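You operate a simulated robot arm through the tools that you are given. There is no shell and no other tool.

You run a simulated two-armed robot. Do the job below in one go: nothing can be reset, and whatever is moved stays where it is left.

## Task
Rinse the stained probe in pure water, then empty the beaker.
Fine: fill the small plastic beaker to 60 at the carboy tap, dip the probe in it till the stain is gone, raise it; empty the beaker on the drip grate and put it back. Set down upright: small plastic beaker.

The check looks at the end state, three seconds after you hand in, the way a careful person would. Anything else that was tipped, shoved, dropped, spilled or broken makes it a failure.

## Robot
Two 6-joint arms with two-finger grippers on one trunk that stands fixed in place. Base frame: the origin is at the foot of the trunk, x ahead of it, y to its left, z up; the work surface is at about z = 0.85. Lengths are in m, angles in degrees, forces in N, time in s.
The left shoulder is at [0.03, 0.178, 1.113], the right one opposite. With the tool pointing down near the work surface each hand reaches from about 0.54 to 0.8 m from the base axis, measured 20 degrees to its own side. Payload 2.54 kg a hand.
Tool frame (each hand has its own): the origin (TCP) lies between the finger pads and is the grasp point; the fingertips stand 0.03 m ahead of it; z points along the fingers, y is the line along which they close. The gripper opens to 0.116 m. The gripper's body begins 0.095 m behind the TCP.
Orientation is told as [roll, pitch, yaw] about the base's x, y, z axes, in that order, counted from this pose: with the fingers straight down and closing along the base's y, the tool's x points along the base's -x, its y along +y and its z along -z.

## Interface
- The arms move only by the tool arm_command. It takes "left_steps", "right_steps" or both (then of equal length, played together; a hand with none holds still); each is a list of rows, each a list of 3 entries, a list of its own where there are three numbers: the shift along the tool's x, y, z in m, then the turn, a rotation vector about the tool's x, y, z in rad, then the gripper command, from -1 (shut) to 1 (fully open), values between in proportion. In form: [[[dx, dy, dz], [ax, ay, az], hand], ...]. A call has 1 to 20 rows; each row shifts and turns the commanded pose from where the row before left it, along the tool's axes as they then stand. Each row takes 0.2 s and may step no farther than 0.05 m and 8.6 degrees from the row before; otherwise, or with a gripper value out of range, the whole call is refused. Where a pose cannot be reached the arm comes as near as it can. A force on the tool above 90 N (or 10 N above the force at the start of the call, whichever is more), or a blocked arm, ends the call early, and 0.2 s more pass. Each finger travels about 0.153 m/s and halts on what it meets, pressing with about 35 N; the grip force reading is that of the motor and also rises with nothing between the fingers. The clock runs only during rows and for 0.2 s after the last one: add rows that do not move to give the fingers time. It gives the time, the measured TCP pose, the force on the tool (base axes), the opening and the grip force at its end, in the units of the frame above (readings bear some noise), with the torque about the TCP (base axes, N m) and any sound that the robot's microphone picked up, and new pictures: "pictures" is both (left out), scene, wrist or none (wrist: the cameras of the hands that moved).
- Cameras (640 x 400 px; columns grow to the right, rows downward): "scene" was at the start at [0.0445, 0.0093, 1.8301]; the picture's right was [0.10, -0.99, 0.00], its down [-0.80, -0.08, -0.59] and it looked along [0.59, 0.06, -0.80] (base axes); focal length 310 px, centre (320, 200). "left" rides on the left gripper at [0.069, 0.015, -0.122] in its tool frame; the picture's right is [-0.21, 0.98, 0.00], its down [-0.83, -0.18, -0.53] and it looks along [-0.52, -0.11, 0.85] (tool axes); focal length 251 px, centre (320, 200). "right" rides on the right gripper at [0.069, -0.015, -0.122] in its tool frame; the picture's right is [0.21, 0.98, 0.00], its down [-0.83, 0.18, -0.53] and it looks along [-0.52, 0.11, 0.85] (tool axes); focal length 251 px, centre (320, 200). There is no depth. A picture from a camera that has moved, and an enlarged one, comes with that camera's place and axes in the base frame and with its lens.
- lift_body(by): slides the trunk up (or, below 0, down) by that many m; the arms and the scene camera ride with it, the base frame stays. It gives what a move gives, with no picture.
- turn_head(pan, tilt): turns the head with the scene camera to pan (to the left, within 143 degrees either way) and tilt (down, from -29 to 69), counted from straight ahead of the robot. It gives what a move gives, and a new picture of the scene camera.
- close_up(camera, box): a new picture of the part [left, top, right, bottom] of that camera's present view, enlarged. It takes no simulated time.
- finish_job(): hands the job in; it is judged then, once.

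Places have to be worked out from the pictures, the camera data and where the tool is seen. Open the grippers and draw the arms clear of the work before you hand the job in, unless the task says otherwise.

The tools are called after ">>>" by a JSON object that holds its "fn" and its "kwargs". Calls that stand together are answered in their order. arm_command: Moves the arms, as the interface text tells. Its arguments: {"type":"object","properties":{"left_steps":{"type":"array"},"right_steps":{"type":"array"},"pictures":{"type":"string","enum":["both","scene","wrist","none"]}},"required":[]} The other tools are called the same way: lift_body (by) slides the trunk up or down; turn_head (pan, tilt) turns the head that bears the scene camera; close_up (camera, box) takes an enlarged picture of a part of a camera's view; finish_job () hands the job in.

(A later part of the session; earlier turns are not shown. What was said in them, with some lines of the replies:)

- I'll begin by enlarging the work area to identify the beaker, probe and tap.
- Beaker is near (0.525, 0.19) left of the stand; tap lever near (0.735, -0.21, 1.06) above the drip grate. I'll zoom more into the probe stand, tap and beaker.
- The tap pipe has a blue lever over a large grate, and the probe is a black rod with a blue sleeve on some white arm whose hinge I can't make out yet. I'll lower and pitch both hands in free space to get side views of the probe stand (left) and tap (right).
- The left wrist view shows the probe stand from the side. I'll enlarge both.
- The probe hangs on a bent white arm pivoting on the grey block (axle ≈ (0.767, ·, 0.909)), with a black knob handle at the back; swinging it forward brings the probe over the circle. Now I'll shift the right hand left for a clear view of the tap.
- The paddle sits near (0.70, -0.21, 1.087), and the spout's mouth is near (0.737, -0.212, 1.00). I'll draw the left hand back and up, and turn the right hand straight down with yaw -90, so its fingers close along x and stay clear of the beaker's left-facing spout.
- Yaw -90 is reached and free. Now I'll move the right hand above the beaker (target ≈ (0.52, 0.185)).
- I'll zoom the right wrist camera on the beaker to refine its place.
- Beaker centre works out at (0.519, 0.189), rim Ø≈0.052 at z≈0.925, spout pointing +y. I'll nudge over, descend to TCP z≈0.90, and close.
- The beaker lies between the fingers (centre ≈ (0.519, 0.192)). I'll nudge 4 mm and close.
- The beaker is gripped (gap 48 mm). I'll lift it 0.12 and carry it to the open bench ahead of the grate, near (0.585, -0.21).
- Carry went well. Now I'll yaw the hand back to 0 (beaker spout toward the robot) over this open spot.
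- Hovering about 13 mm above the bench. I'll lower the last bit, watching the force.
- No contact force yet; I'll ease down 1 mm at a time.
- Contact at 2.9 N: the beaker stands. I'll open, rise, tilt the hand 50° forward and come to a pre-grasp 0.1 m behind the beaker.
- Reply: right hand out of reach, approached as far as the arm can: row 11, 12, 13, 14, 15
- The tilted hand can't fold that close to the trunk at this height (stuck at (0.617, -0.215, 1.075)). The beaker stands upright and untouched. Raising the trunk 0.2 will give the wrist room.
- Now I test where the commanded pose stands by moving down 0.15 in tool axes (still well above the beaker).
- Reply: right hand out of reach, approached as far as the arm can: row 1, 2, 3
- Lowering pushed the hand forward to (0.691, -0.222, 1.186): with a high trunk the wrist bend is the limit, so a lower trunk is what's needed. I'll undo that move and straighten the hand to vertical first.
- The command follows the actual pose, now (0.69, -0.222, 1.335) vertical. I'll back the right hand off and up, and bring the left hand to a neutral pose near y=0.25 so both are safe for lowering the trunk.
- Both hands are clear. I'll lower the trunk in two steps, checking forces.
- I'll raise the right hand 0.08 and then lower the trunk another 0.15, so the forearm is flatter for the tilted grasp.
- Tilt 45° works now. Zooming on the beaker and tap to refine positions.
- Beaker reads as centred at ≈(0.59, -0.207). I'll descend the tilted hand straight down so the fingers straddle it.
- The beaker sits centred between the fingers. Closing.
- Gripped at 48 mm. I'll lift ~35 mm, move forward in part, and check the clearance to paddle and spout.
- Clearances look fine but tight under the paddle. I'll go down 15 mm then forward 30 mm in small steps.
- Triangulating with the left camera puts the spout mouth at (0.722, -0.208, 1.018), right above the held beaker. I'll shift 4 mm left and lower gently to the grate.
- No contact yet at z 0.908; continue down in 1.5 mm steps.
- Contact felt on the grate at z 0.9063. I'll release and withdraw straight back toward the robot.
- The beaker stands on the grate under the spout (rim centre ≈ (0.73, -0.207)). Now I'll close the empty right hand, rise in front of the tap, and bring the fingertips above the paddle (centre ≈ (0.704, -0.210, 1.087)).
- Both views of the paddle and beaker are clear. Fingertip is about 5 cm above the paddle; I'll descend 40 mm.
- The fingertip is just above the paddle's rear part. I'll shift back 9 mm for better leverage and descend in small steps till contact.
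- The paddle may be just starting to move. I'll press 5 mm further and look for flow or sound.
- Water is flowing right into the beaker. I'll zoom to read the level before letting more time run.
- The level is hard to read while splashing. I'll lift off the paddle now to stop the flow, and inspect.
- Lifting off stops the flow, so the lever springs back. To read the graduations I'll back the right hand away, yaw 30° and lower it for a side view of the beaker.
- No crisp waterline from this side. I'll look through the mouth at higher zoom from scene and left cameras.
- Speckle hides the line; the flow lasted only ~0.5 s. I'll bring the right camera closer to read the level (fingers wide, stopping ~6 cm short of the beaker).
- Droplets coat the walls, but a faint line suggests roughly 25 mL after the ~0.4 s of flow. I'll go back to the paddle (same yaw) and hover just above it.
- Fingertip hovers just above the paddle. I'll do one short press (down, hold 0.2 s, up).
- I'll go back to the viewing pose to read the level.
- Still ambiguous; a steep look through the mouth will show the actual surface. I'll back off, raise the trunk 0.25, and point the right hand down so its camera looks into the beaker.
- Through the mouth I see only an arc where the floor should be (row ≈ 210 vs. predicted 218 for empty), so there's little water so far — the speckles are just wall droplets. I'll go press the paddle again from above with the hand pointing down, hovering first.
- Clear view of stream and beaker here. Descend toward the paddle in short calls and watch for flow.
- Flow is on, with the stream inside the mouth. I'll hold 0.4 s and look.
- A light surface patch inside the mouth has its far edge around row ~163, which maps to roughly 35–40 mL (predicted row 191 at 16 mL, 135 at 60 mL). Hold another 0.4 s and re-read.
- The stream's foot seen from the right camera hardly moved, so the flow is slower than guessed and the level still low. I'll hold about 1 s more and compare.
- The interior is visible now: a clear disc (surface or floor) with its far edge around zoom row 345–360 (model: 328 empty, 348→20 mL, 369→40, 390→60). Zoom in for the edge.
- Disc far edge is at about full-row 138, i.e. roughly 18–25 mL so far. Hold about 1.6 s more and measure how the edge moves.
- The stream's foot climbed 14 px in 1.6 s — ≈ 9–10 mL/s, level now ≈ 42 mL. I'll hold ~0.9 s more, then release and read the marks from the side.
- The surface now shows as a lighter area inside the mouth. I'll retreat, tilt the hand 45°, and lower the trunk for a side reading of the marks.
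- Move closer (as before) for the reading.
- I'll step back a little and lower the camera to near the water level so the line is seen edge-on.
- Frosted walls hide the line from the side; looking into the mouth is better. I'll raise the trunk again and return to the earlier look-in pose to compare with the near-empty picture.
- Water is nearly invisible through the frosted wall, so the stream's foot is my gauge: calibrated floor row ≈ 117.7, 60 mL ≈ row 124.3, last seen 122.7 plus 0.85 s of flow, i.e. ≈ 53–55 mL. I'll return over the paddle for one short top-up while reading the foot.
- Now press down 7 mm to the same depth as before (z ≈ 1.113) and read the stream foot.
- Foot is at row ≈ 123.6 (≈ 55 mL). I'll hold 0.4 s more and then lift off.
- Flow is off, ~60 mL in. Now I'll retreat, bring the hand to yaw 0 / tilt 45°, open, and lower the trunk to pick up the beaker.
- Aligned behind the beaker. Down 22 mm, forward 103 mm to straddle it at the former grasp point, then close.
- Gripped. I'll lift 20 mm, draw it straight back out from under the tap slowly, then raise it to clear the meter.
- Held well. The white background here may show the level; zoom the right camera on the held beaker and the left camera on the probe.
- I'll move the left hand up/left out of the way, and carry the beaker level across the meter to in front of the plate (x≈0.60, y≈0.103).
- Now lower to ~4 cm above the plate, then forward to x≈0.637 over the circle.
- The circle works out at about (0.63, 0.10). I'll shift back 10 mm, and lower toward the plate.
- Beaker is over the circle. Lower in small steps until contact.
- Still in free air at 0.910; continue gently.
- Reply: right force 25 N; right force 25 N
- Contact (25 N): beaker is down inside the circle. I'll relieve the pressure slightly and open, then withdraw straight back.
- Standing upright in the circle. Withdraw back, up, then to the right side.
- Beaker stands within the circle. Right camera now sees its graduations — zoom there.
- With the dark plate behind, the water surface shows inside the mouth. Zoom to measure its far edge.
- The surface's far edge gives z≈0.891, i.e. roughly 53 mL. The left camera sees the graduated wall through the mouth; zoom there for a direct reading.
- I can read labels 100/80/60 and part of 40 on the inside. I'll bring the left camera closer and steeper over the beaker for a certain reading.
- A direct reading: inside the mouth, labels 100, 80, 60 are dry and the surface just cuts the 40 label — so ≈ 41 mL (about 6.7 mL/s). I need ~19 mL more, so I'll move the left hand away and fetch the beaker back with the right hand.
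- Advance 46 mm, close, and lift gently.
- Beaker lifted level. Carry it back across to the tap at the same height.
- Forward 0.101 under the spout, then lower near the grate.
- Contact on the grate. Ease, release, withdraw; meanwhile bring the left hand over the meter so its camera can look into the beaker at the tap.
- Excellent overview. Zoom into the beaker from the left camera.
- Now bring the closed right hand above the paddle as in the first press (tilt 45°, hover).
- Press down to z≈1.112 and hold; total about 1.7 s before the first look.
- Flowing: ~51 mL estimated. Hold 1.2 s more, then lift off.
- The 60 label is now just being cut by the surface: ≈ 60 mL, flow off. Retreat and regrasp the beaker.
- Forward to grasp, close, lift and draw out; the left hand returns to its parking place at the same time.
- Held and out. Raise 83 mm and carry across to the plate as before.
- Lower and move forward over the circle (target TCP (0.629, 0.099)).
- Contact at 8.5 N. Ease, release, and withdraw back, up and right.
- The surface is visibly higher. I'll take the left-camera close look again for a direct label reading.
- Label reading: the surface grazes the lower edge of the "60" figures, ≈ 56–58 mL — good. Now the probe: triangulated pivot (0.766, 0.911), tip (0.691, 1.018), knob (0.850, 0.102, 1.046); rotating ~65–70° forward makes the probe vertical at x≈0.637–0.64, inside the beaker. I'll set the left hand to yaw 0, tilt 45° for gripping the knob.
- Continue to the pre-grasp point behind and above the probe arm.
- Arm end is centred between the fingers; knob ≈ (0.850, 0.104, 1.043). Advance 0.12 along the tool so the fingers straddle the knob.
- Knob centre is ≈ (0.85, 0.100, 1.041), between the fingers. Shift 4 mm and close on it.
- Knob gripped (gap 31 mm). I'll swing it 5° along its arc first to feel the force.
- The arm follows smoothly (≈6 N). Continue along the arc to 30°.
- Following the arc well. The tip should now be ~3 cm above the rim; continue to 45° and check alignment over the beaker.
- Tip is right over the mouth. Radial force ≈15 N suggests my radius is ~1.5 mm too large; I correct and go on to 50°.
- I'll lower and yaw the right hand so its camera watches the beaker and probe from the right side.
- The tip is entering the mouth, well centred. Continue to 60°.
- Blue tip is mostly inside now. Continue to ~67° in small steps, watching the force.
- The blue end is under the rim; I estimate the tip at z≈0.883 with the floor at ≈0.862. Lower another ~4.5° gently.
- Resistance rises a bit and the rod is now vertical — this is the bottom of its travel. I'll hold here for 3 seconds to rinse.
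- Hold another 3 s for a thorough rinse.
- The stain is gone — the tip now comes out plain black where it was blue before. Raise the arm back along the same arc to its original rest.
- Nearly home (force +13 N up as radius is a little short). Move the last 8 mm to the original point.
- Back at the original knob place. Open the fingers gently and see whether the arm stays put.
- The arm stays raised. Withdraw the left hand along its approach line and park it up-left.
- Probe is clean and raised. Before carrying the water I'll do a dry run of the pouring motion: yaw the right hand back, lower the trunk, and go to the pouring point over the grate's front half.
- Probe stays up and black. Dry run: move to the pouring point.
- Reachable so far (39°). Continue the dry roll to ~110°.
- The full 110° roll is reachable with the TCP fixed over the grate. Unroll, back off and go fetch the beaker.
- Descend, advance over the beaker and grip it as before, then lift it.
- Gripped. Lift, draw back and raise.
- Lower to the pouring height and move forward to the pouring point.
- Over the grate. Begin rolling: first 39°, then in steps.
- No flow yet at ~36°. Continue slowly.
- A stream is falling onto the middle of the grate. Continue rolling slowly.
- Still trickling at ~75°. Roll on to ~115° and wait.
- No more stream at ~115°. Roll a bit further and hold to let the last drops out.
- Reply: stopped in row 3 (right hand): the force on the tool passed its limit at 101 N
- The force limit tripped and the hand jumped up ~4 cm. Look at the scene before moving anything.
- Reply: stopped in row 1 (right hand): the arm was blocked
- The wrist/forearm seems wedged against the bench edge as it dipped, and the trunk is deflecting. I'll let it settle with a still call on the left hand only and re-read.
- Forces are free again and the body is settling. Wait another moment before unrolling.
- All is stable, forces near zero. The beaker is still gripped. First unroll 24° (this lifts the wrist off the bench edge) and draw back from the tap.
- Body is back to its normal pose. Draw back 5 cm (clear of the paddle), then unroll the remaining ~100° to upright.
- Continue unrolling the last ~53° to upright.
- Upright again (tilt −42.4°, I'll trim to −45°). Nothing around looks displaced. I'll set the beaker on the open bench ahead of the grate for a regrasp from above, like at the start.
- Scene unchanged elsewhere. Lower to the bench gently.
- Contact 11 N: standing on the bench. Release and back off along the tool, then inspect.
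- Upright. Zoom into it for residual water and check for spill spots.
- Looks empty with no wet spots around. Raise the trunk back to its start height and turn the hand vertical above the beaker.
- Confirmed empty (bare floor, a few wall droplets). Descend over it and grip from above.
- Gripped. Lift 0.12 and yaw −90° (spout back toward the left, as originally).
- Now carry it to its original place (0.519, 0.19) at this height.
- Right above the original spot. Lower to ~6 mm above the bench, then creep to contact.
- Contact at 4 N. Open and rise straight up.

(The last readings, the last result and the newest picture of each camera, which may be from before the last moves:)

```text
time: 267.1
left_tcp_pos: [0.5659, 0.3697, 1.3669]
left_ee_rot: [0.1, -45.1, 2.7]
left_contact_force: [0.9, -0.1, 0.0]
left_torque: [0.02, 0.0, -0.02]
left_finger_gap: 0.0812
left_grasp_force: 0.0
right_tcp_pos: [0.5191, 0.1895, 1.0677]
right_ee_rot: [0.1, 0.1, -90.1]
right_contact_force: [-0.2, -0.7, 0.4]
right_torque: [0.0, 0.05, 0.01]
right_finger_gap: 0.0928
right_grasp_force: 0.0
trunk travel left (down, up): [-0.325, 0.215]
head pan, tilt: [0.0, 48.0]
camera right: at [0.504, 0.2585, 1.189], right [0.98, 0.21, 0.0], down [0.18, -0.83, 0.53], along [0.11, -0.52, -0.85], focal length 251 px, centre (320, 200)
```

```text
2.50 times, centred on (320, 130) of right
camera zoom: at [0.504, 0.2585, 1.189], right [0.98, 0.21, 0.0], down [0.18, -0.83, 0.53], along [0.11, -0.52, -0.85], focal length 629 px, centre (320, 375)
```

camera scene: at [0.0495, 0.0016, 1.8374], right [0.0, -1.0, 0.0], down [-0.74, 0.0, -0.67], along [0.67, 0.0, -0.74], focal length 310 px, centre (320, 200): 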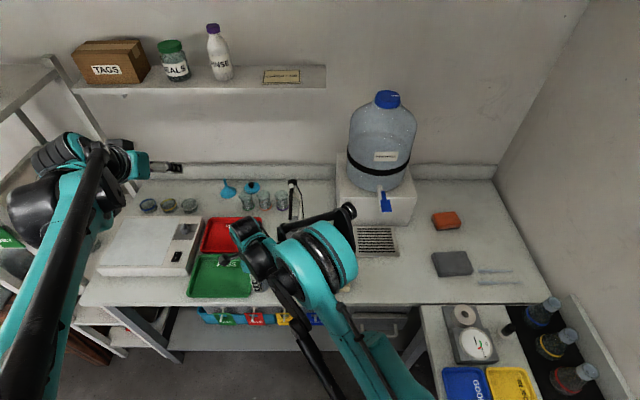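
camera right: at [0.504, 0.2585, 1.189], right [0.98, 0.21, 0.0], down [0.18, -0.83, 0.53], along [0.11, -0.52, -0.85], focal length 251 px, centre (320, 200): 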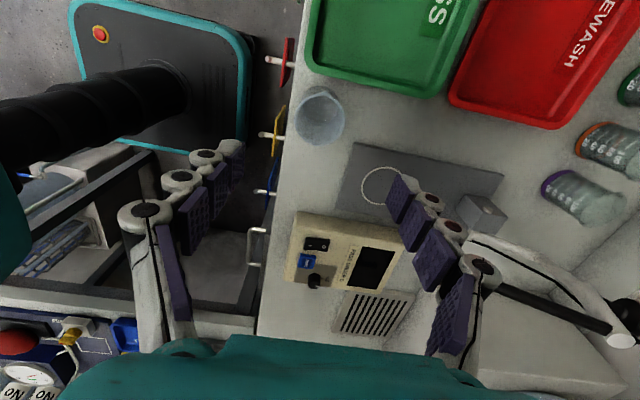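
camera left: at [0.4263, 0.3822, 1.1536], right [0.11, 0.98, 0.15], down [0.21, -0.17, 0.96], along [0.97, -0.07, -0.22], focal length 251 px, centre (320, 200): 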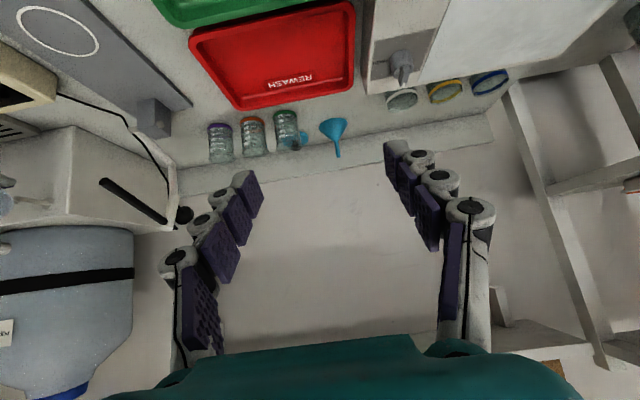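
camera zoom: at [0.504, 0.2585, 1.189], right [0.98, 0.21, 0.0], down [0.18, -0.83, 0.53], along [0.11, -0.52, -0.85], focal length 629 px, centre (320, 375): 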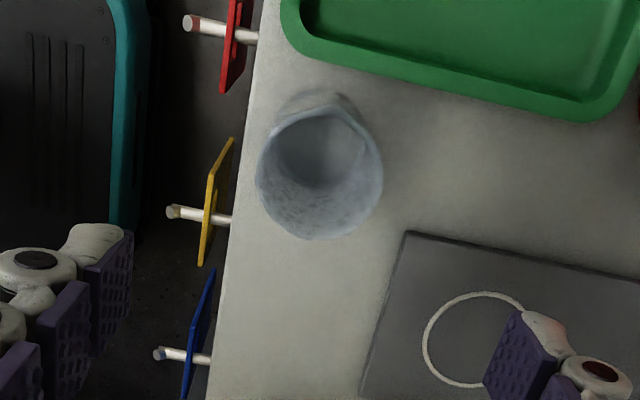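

The beaker stands empty and upright in its original place. Now draw both arms clear: right hand up and back over to the right, left hand opened and untilted.

>>> {"fn": "arm_command", "kwargs": {"right_steps": [[[0, 0, -0.045], [0, 0, 0], 1], [[0, 0, -0.045], [0, 0, 0], 1], [[0, 0, -0.045], [0, 0, 0], 1], [[0, 0, -0.045], [0, 0, 0], 1], [[-0.045, 0, 0], [0, 0, 0], 1], [[-0.045, 0, 0], [0, 0, 0], 1], [[-0.045, 0, 0], [0, 0, 0], 1], [[-0.045, 0, 0], [0, 0, 0], 1], [[-0.045, 0, 0], [0, 0, 0], 1], [[-0.045, 0, 0], [0, 0, 0], 1], [[-0.045, 0, 0], [0, 0, 0], 1], [[-0.045, 0, 0], [0, 0, 0], 1], [[-0.045, 0, 0], [0, 0, 0], 1], [[0, 0, 0], [0, 0, 0], 1]], "left_steps": [[[0, 0, 0], [0, 0.1309, 0], 1], [[0, 0, 0], [0, 0.1309, 0], 1], [[0, 0, 0], [0, 0.1309, 0], 1], [[0, 0, 0], [0, 0.1309, 0], 1], [[0, 0, 0], [0, 0.1309, 0], 1], [[0, 0, 0], [0, 0.1309, 0], 1], [[0, -0.04, 0], [0, 0, 0], 1], [[0, -0.04, 0], [0, 0, 0], 1], [[0, -0.03, 0], [0, 0, 0], 1], [[0, 0, 0], [0, 0, 0], 1], [[0, 0, 0], [0, 0, 0], 1], [[0, 0, 0], [0, 0, 0], 1], [[0, 0, 0], [0, 0, 0], 1], [[0, 0, 0], [0, 0, 0], 1]], "pictures": "both"}}

>>> {"fn": "turn_head", "kwargs": {"pan": 5.8, "tilt": 53.5}}

>>> {"fn": "close_up", "kwargs": {"camera": "scene", "box": [180, 130, 380, 270]}}

>>> {"fn": "close_up", "kwargs": {"camera": "scene", "box": [340, 130, 560, 340]}}

```text
time: 270.1
left_tcp_pos: [0.5702, 0.2618, 1.3668]
left_ee_rot: [-0.1, -0.2, 2.7]
left_contact_force: [0.0, 0.2, 0.2]
left_torque: [0.02, -0.01, 0.04]
left_finger_gap: 0.1158
left_grasp_force: 0.1
right_tcp_pos: [0.5181, -0.2143, 1.2474]
right_ee_rot: [0.1, 0.1, -90.0]
right_contact_force: [0.2, -0.3, -0.4]
right_torque: [-0.02, -0.02, 0.03]
right_finger_gap: 0.1159
right_grasp_force: 0.1
trunk travel left (down, up): [-0.325, 0.215]
head pan, tilt: [0.0, 48.0]
camera scene: at [0.05, 0.0032, 1.8374], right [0.0, -1.0, 0.0], down [-0.74, 0.0, -0.67], along [0.67, 0.0, -0.74], focal length 310 px, centre (320, 200)
camera right: at [0.5037, -0.1458, 1.3691], right [0.98, 0.21, 0.0], down [0.18, -0.83, 0.53], along [0.11, -0.52, -0.85], focal length 251 px, centre (320, 200)
camera left: at [0.5013, 0.2731, 1.4881], right [0.17, 0.99, 0.0], down [0.83, -0.14, 0.53], along [0.53, -0.09, -0.85], focal length 251 px, centre (320, 200)
```

scene: 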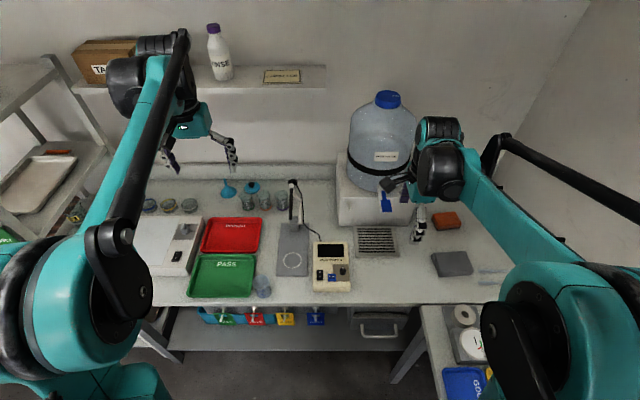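
right: 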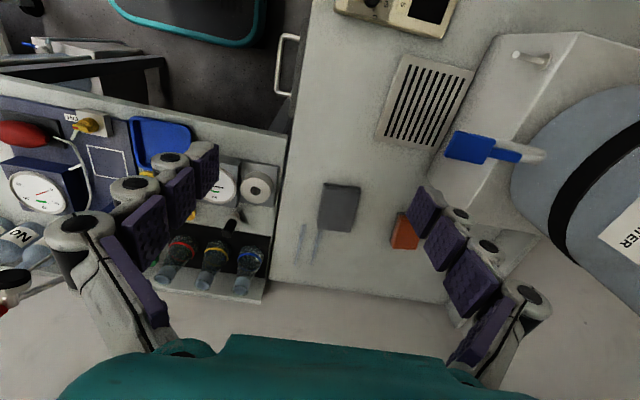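
left: 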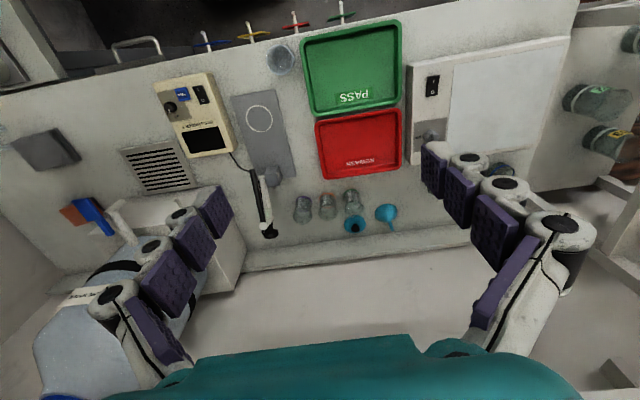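

```text
time: 270.8
left_tcp_pos: [0.5705, 0.2604, 1.3671]
left_ee_rot: [0.0, -0.1, 2.7]
left_contact_force: [0.0, 0.2, -0.9]
left_torque: [-0.01, 0.02, 0.02]
left_finger_gap: 0.116
left_grasp_force: 0.1
right_tcp_pos: [0.5181, -0.2156, 1.2469]
right_ee_rot: [0.0, 0.2, -90.1]
right_contact_force: [0.2, 0.2, -0.3]
right_torque: [-0.03, 0.03, -0.01]
right_finger_gap: 0.116
right_grasp_force: 0.1
trunk travel left (down, up): [-0.325, 0.215]
head pan, tilt: [5.8, 53.5]
camera scene: at [0.0445, 0.0091, 1.8301], right [0.1, -0.99, 0.0], down [-0.8, -0.08, -0.59], along [0.59, 0.06, -0.8], focal length 310 px, centre (320, 200)
```

scene: 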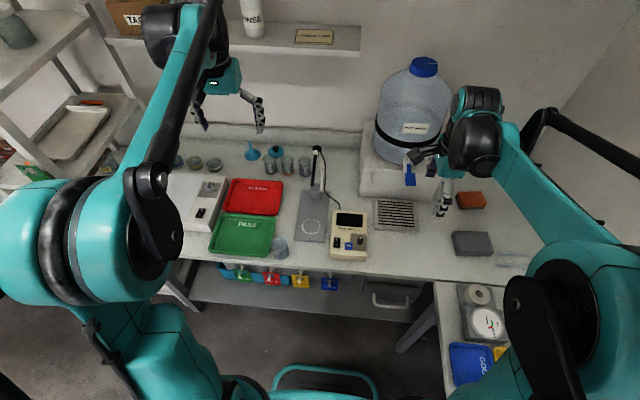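

```text
2.86 times, centred on (280, 200) of scene
camera zoom: at [0.0445, 0.0091, 1.8301], right [0.1, -0.99, 0.0], down [-0.8, -0.08, -0.59], along [0.59, 0.06, -0.8], focal length 886 px, centre (434, 200)
```

zoom: 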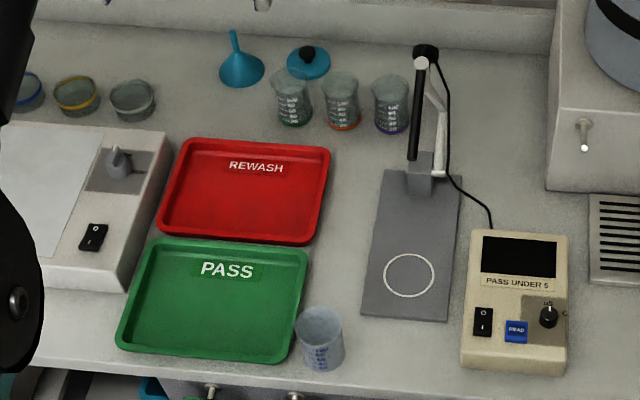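

```text
1.90 times, centred on (450, 235) of scene
camera zoom: at [0.0445, 0.0091, 1.8301], right [0.1, -0.99, 0.0], down [-0.8, -0.08, -0.59], along [0.59, 0.06, -0.8], focal length 590 px, centre (72, 133)
```

zoom: 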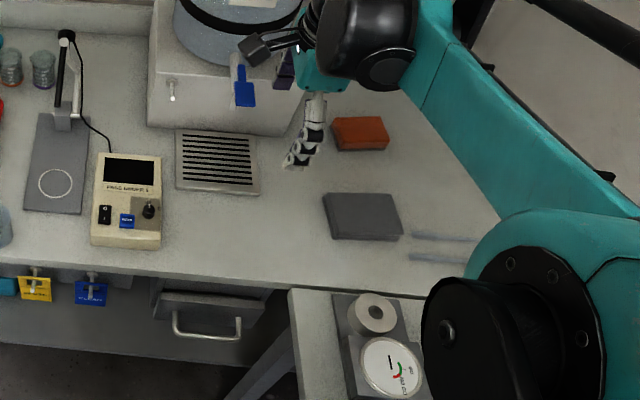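

All items match the starting picture: beaker upright, empty and in its old place, probe clean and raised, nothing shifted. I'll return the right hand to its starting orientation, then hand in.

>>> {"fn": "arm_command", "kwargs": {"right_steps": [[[0, 0, -0.045], [0, 0, 0], 1], [[0, 0, 0], [0, 0, -0.1428], 1], [[0, 0, 0], [0, 0, -0.1428], 1], [[0, 0, 0], [0, 0, -0.1428], 1], [[0, 0, 0], [0, 0, -0.1428], 1], [[0, 0, 0], [0, 0, -0.1428], 1], [[0, 0, 0], [0, 0, -0.1428], 1], [[0, 0, 0], [0, 0, -0.1428], 1], [[0, 0, 0], [0, 0, -0.1428], 1], [[0, 0, 0], [0, 0, -0.1428], 1], [[0, 0, 0], [0, 0, -0.1428], 1], [[0, 0, 0], [0, 0, -0.1428], 1], [[0, 0, 0], [0, 0, 0], 1]], "pictures": "both"}}

>>> {"fn": "close_up", "kwargs": {"camera": "scene", "box": [340, 50, 500, 250]}}

>>> {"fn": "close_up", "kwargs": {"camera": "right", "box": [220, 60, 560, 310]}}

```text
time: 273.6
left_tcp_pos: [0.5713, 0.2605, 1.3657]
left_ee_rot: [0.0, -0.1, 2.8]
left_contact_force: [0.2, -0.2, -0.1]
left_torque: [0.01, 0.02, -0.01]
left_finger_gap: 0.1159
left_grasp_force: 0.0
right_tcp_pos: [0.5178, -0.2153, 1.2916]
right_ee_rot: [0.2, 0.0, 0.0]
right_contact_force: [-0.3, -0.6, 0.3]
right_torque: [-0.01, -0.02, 0.01]
right_finger_gap: 0.1162
right_grasp_force: 0.1
trunk travel left (down, up): [-0.325, 0.215]
head pan, tilt: [5.8, 53.5]
camera scene: at [0.0445, 0.0094, 1.8301], right [0.1, -0.99, 0.0], down [-0.8, -0.08, -0.59], along [0.59, 0.06, -0.8], focal length 310 px, centre (320, 200)
camera right: at [0.4494, -0.2312, 1.4129], right [-0.21, 0.98, 0.0], down [0.83, 0.18, 0.53], along [0.52, 0.12, -0.85], focal length 251 px, centre (320, 200)
```

scene: 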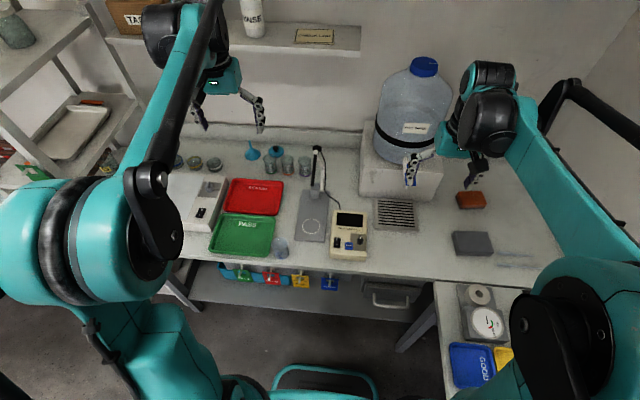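
right: 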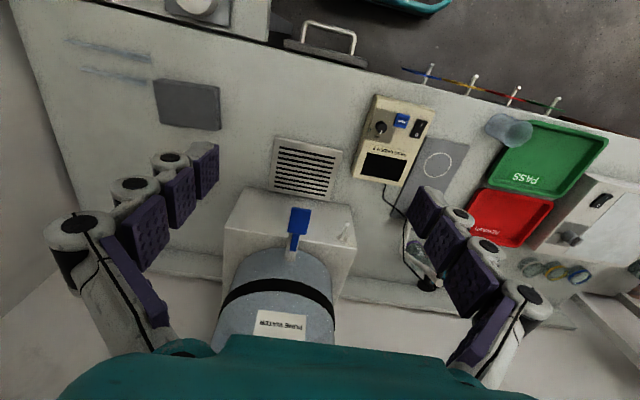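

```text
2.00 times, centred on (420, 150) of scene
camera zoom: at [0.0445, 0.0094, 1.8301], right [0.1, -0.99, 0.0], down [-0.8, -0.08, -0.59], along [0.59, 0.06, -0.8], focal length 620 px, centre (120, 300)
```

zoom: 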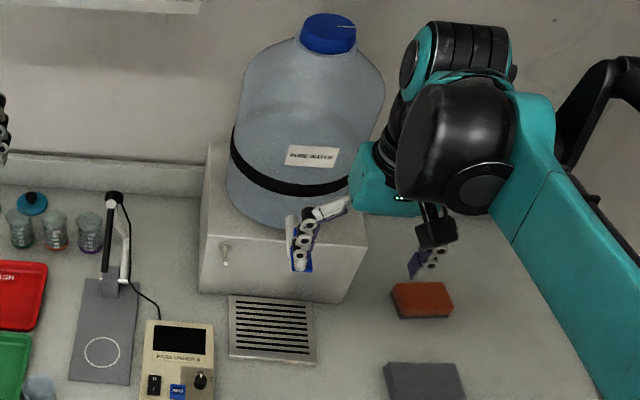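

```text
1.60 times, centred on (390, 185) of right
camera zoom: at [0.4494, -0.2312, 1.4129], right [-0.21, 0.98, 0.0], down [0.83, 0.18, 0.53], along [0.52, 0.12, -0.85], focal length 402 px, centre (208, 224)
```

zoom: 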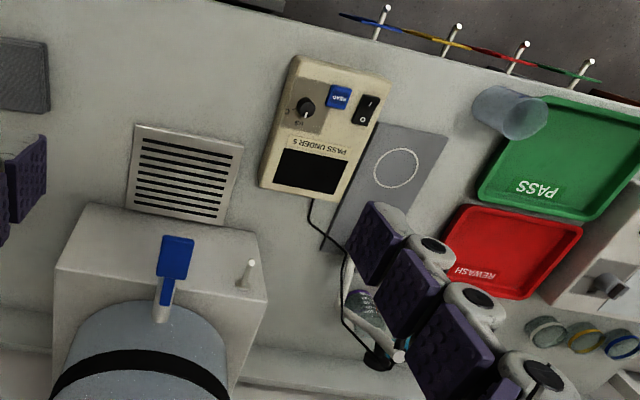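

Every object matches the starting views, the probe is clean and raised, the tap is closed, the beaker is back upright and empty, and both hands are open and clear. Handing in.

>>> {"fn": "finish_job", "kwargs": {}}

```text
The job is handed in.
```

The probe is rinsed clean and raised again. The beaker is empty and back upright in its original spot, and the job is handed in.

- **Fill:** I filled the beaker at the carboy tap in two goes. My reading was about 56 mL, with the surface just touching the bottom of the "60" mark. That was read by camera, since the frosted wall hides the waterline from the side.
- **Rinse:** I set the beaker in the circle on the probe stand and swung the probe down into the water for about six seconds. The stain was the blue section at the tip; it came out plain black.
- **Pour-out:** I poured the water onto the drip grate and saw none land on the bench. As I tilted the beaker past about 115° to shake out the last drops, the right arm tripped its force limit (101 N). My best guess is that its wrist caught the bench edge. The robot's body swayed for a moment and then settled. The beaker stayed gripped, and I saw nothing moved or spilled.
- **Final check:** I looked into the beaker and saw a bare floor with a few droplets on the wall. The closing views match the starting ones. Both grippers are open and the arms are clear of the work.
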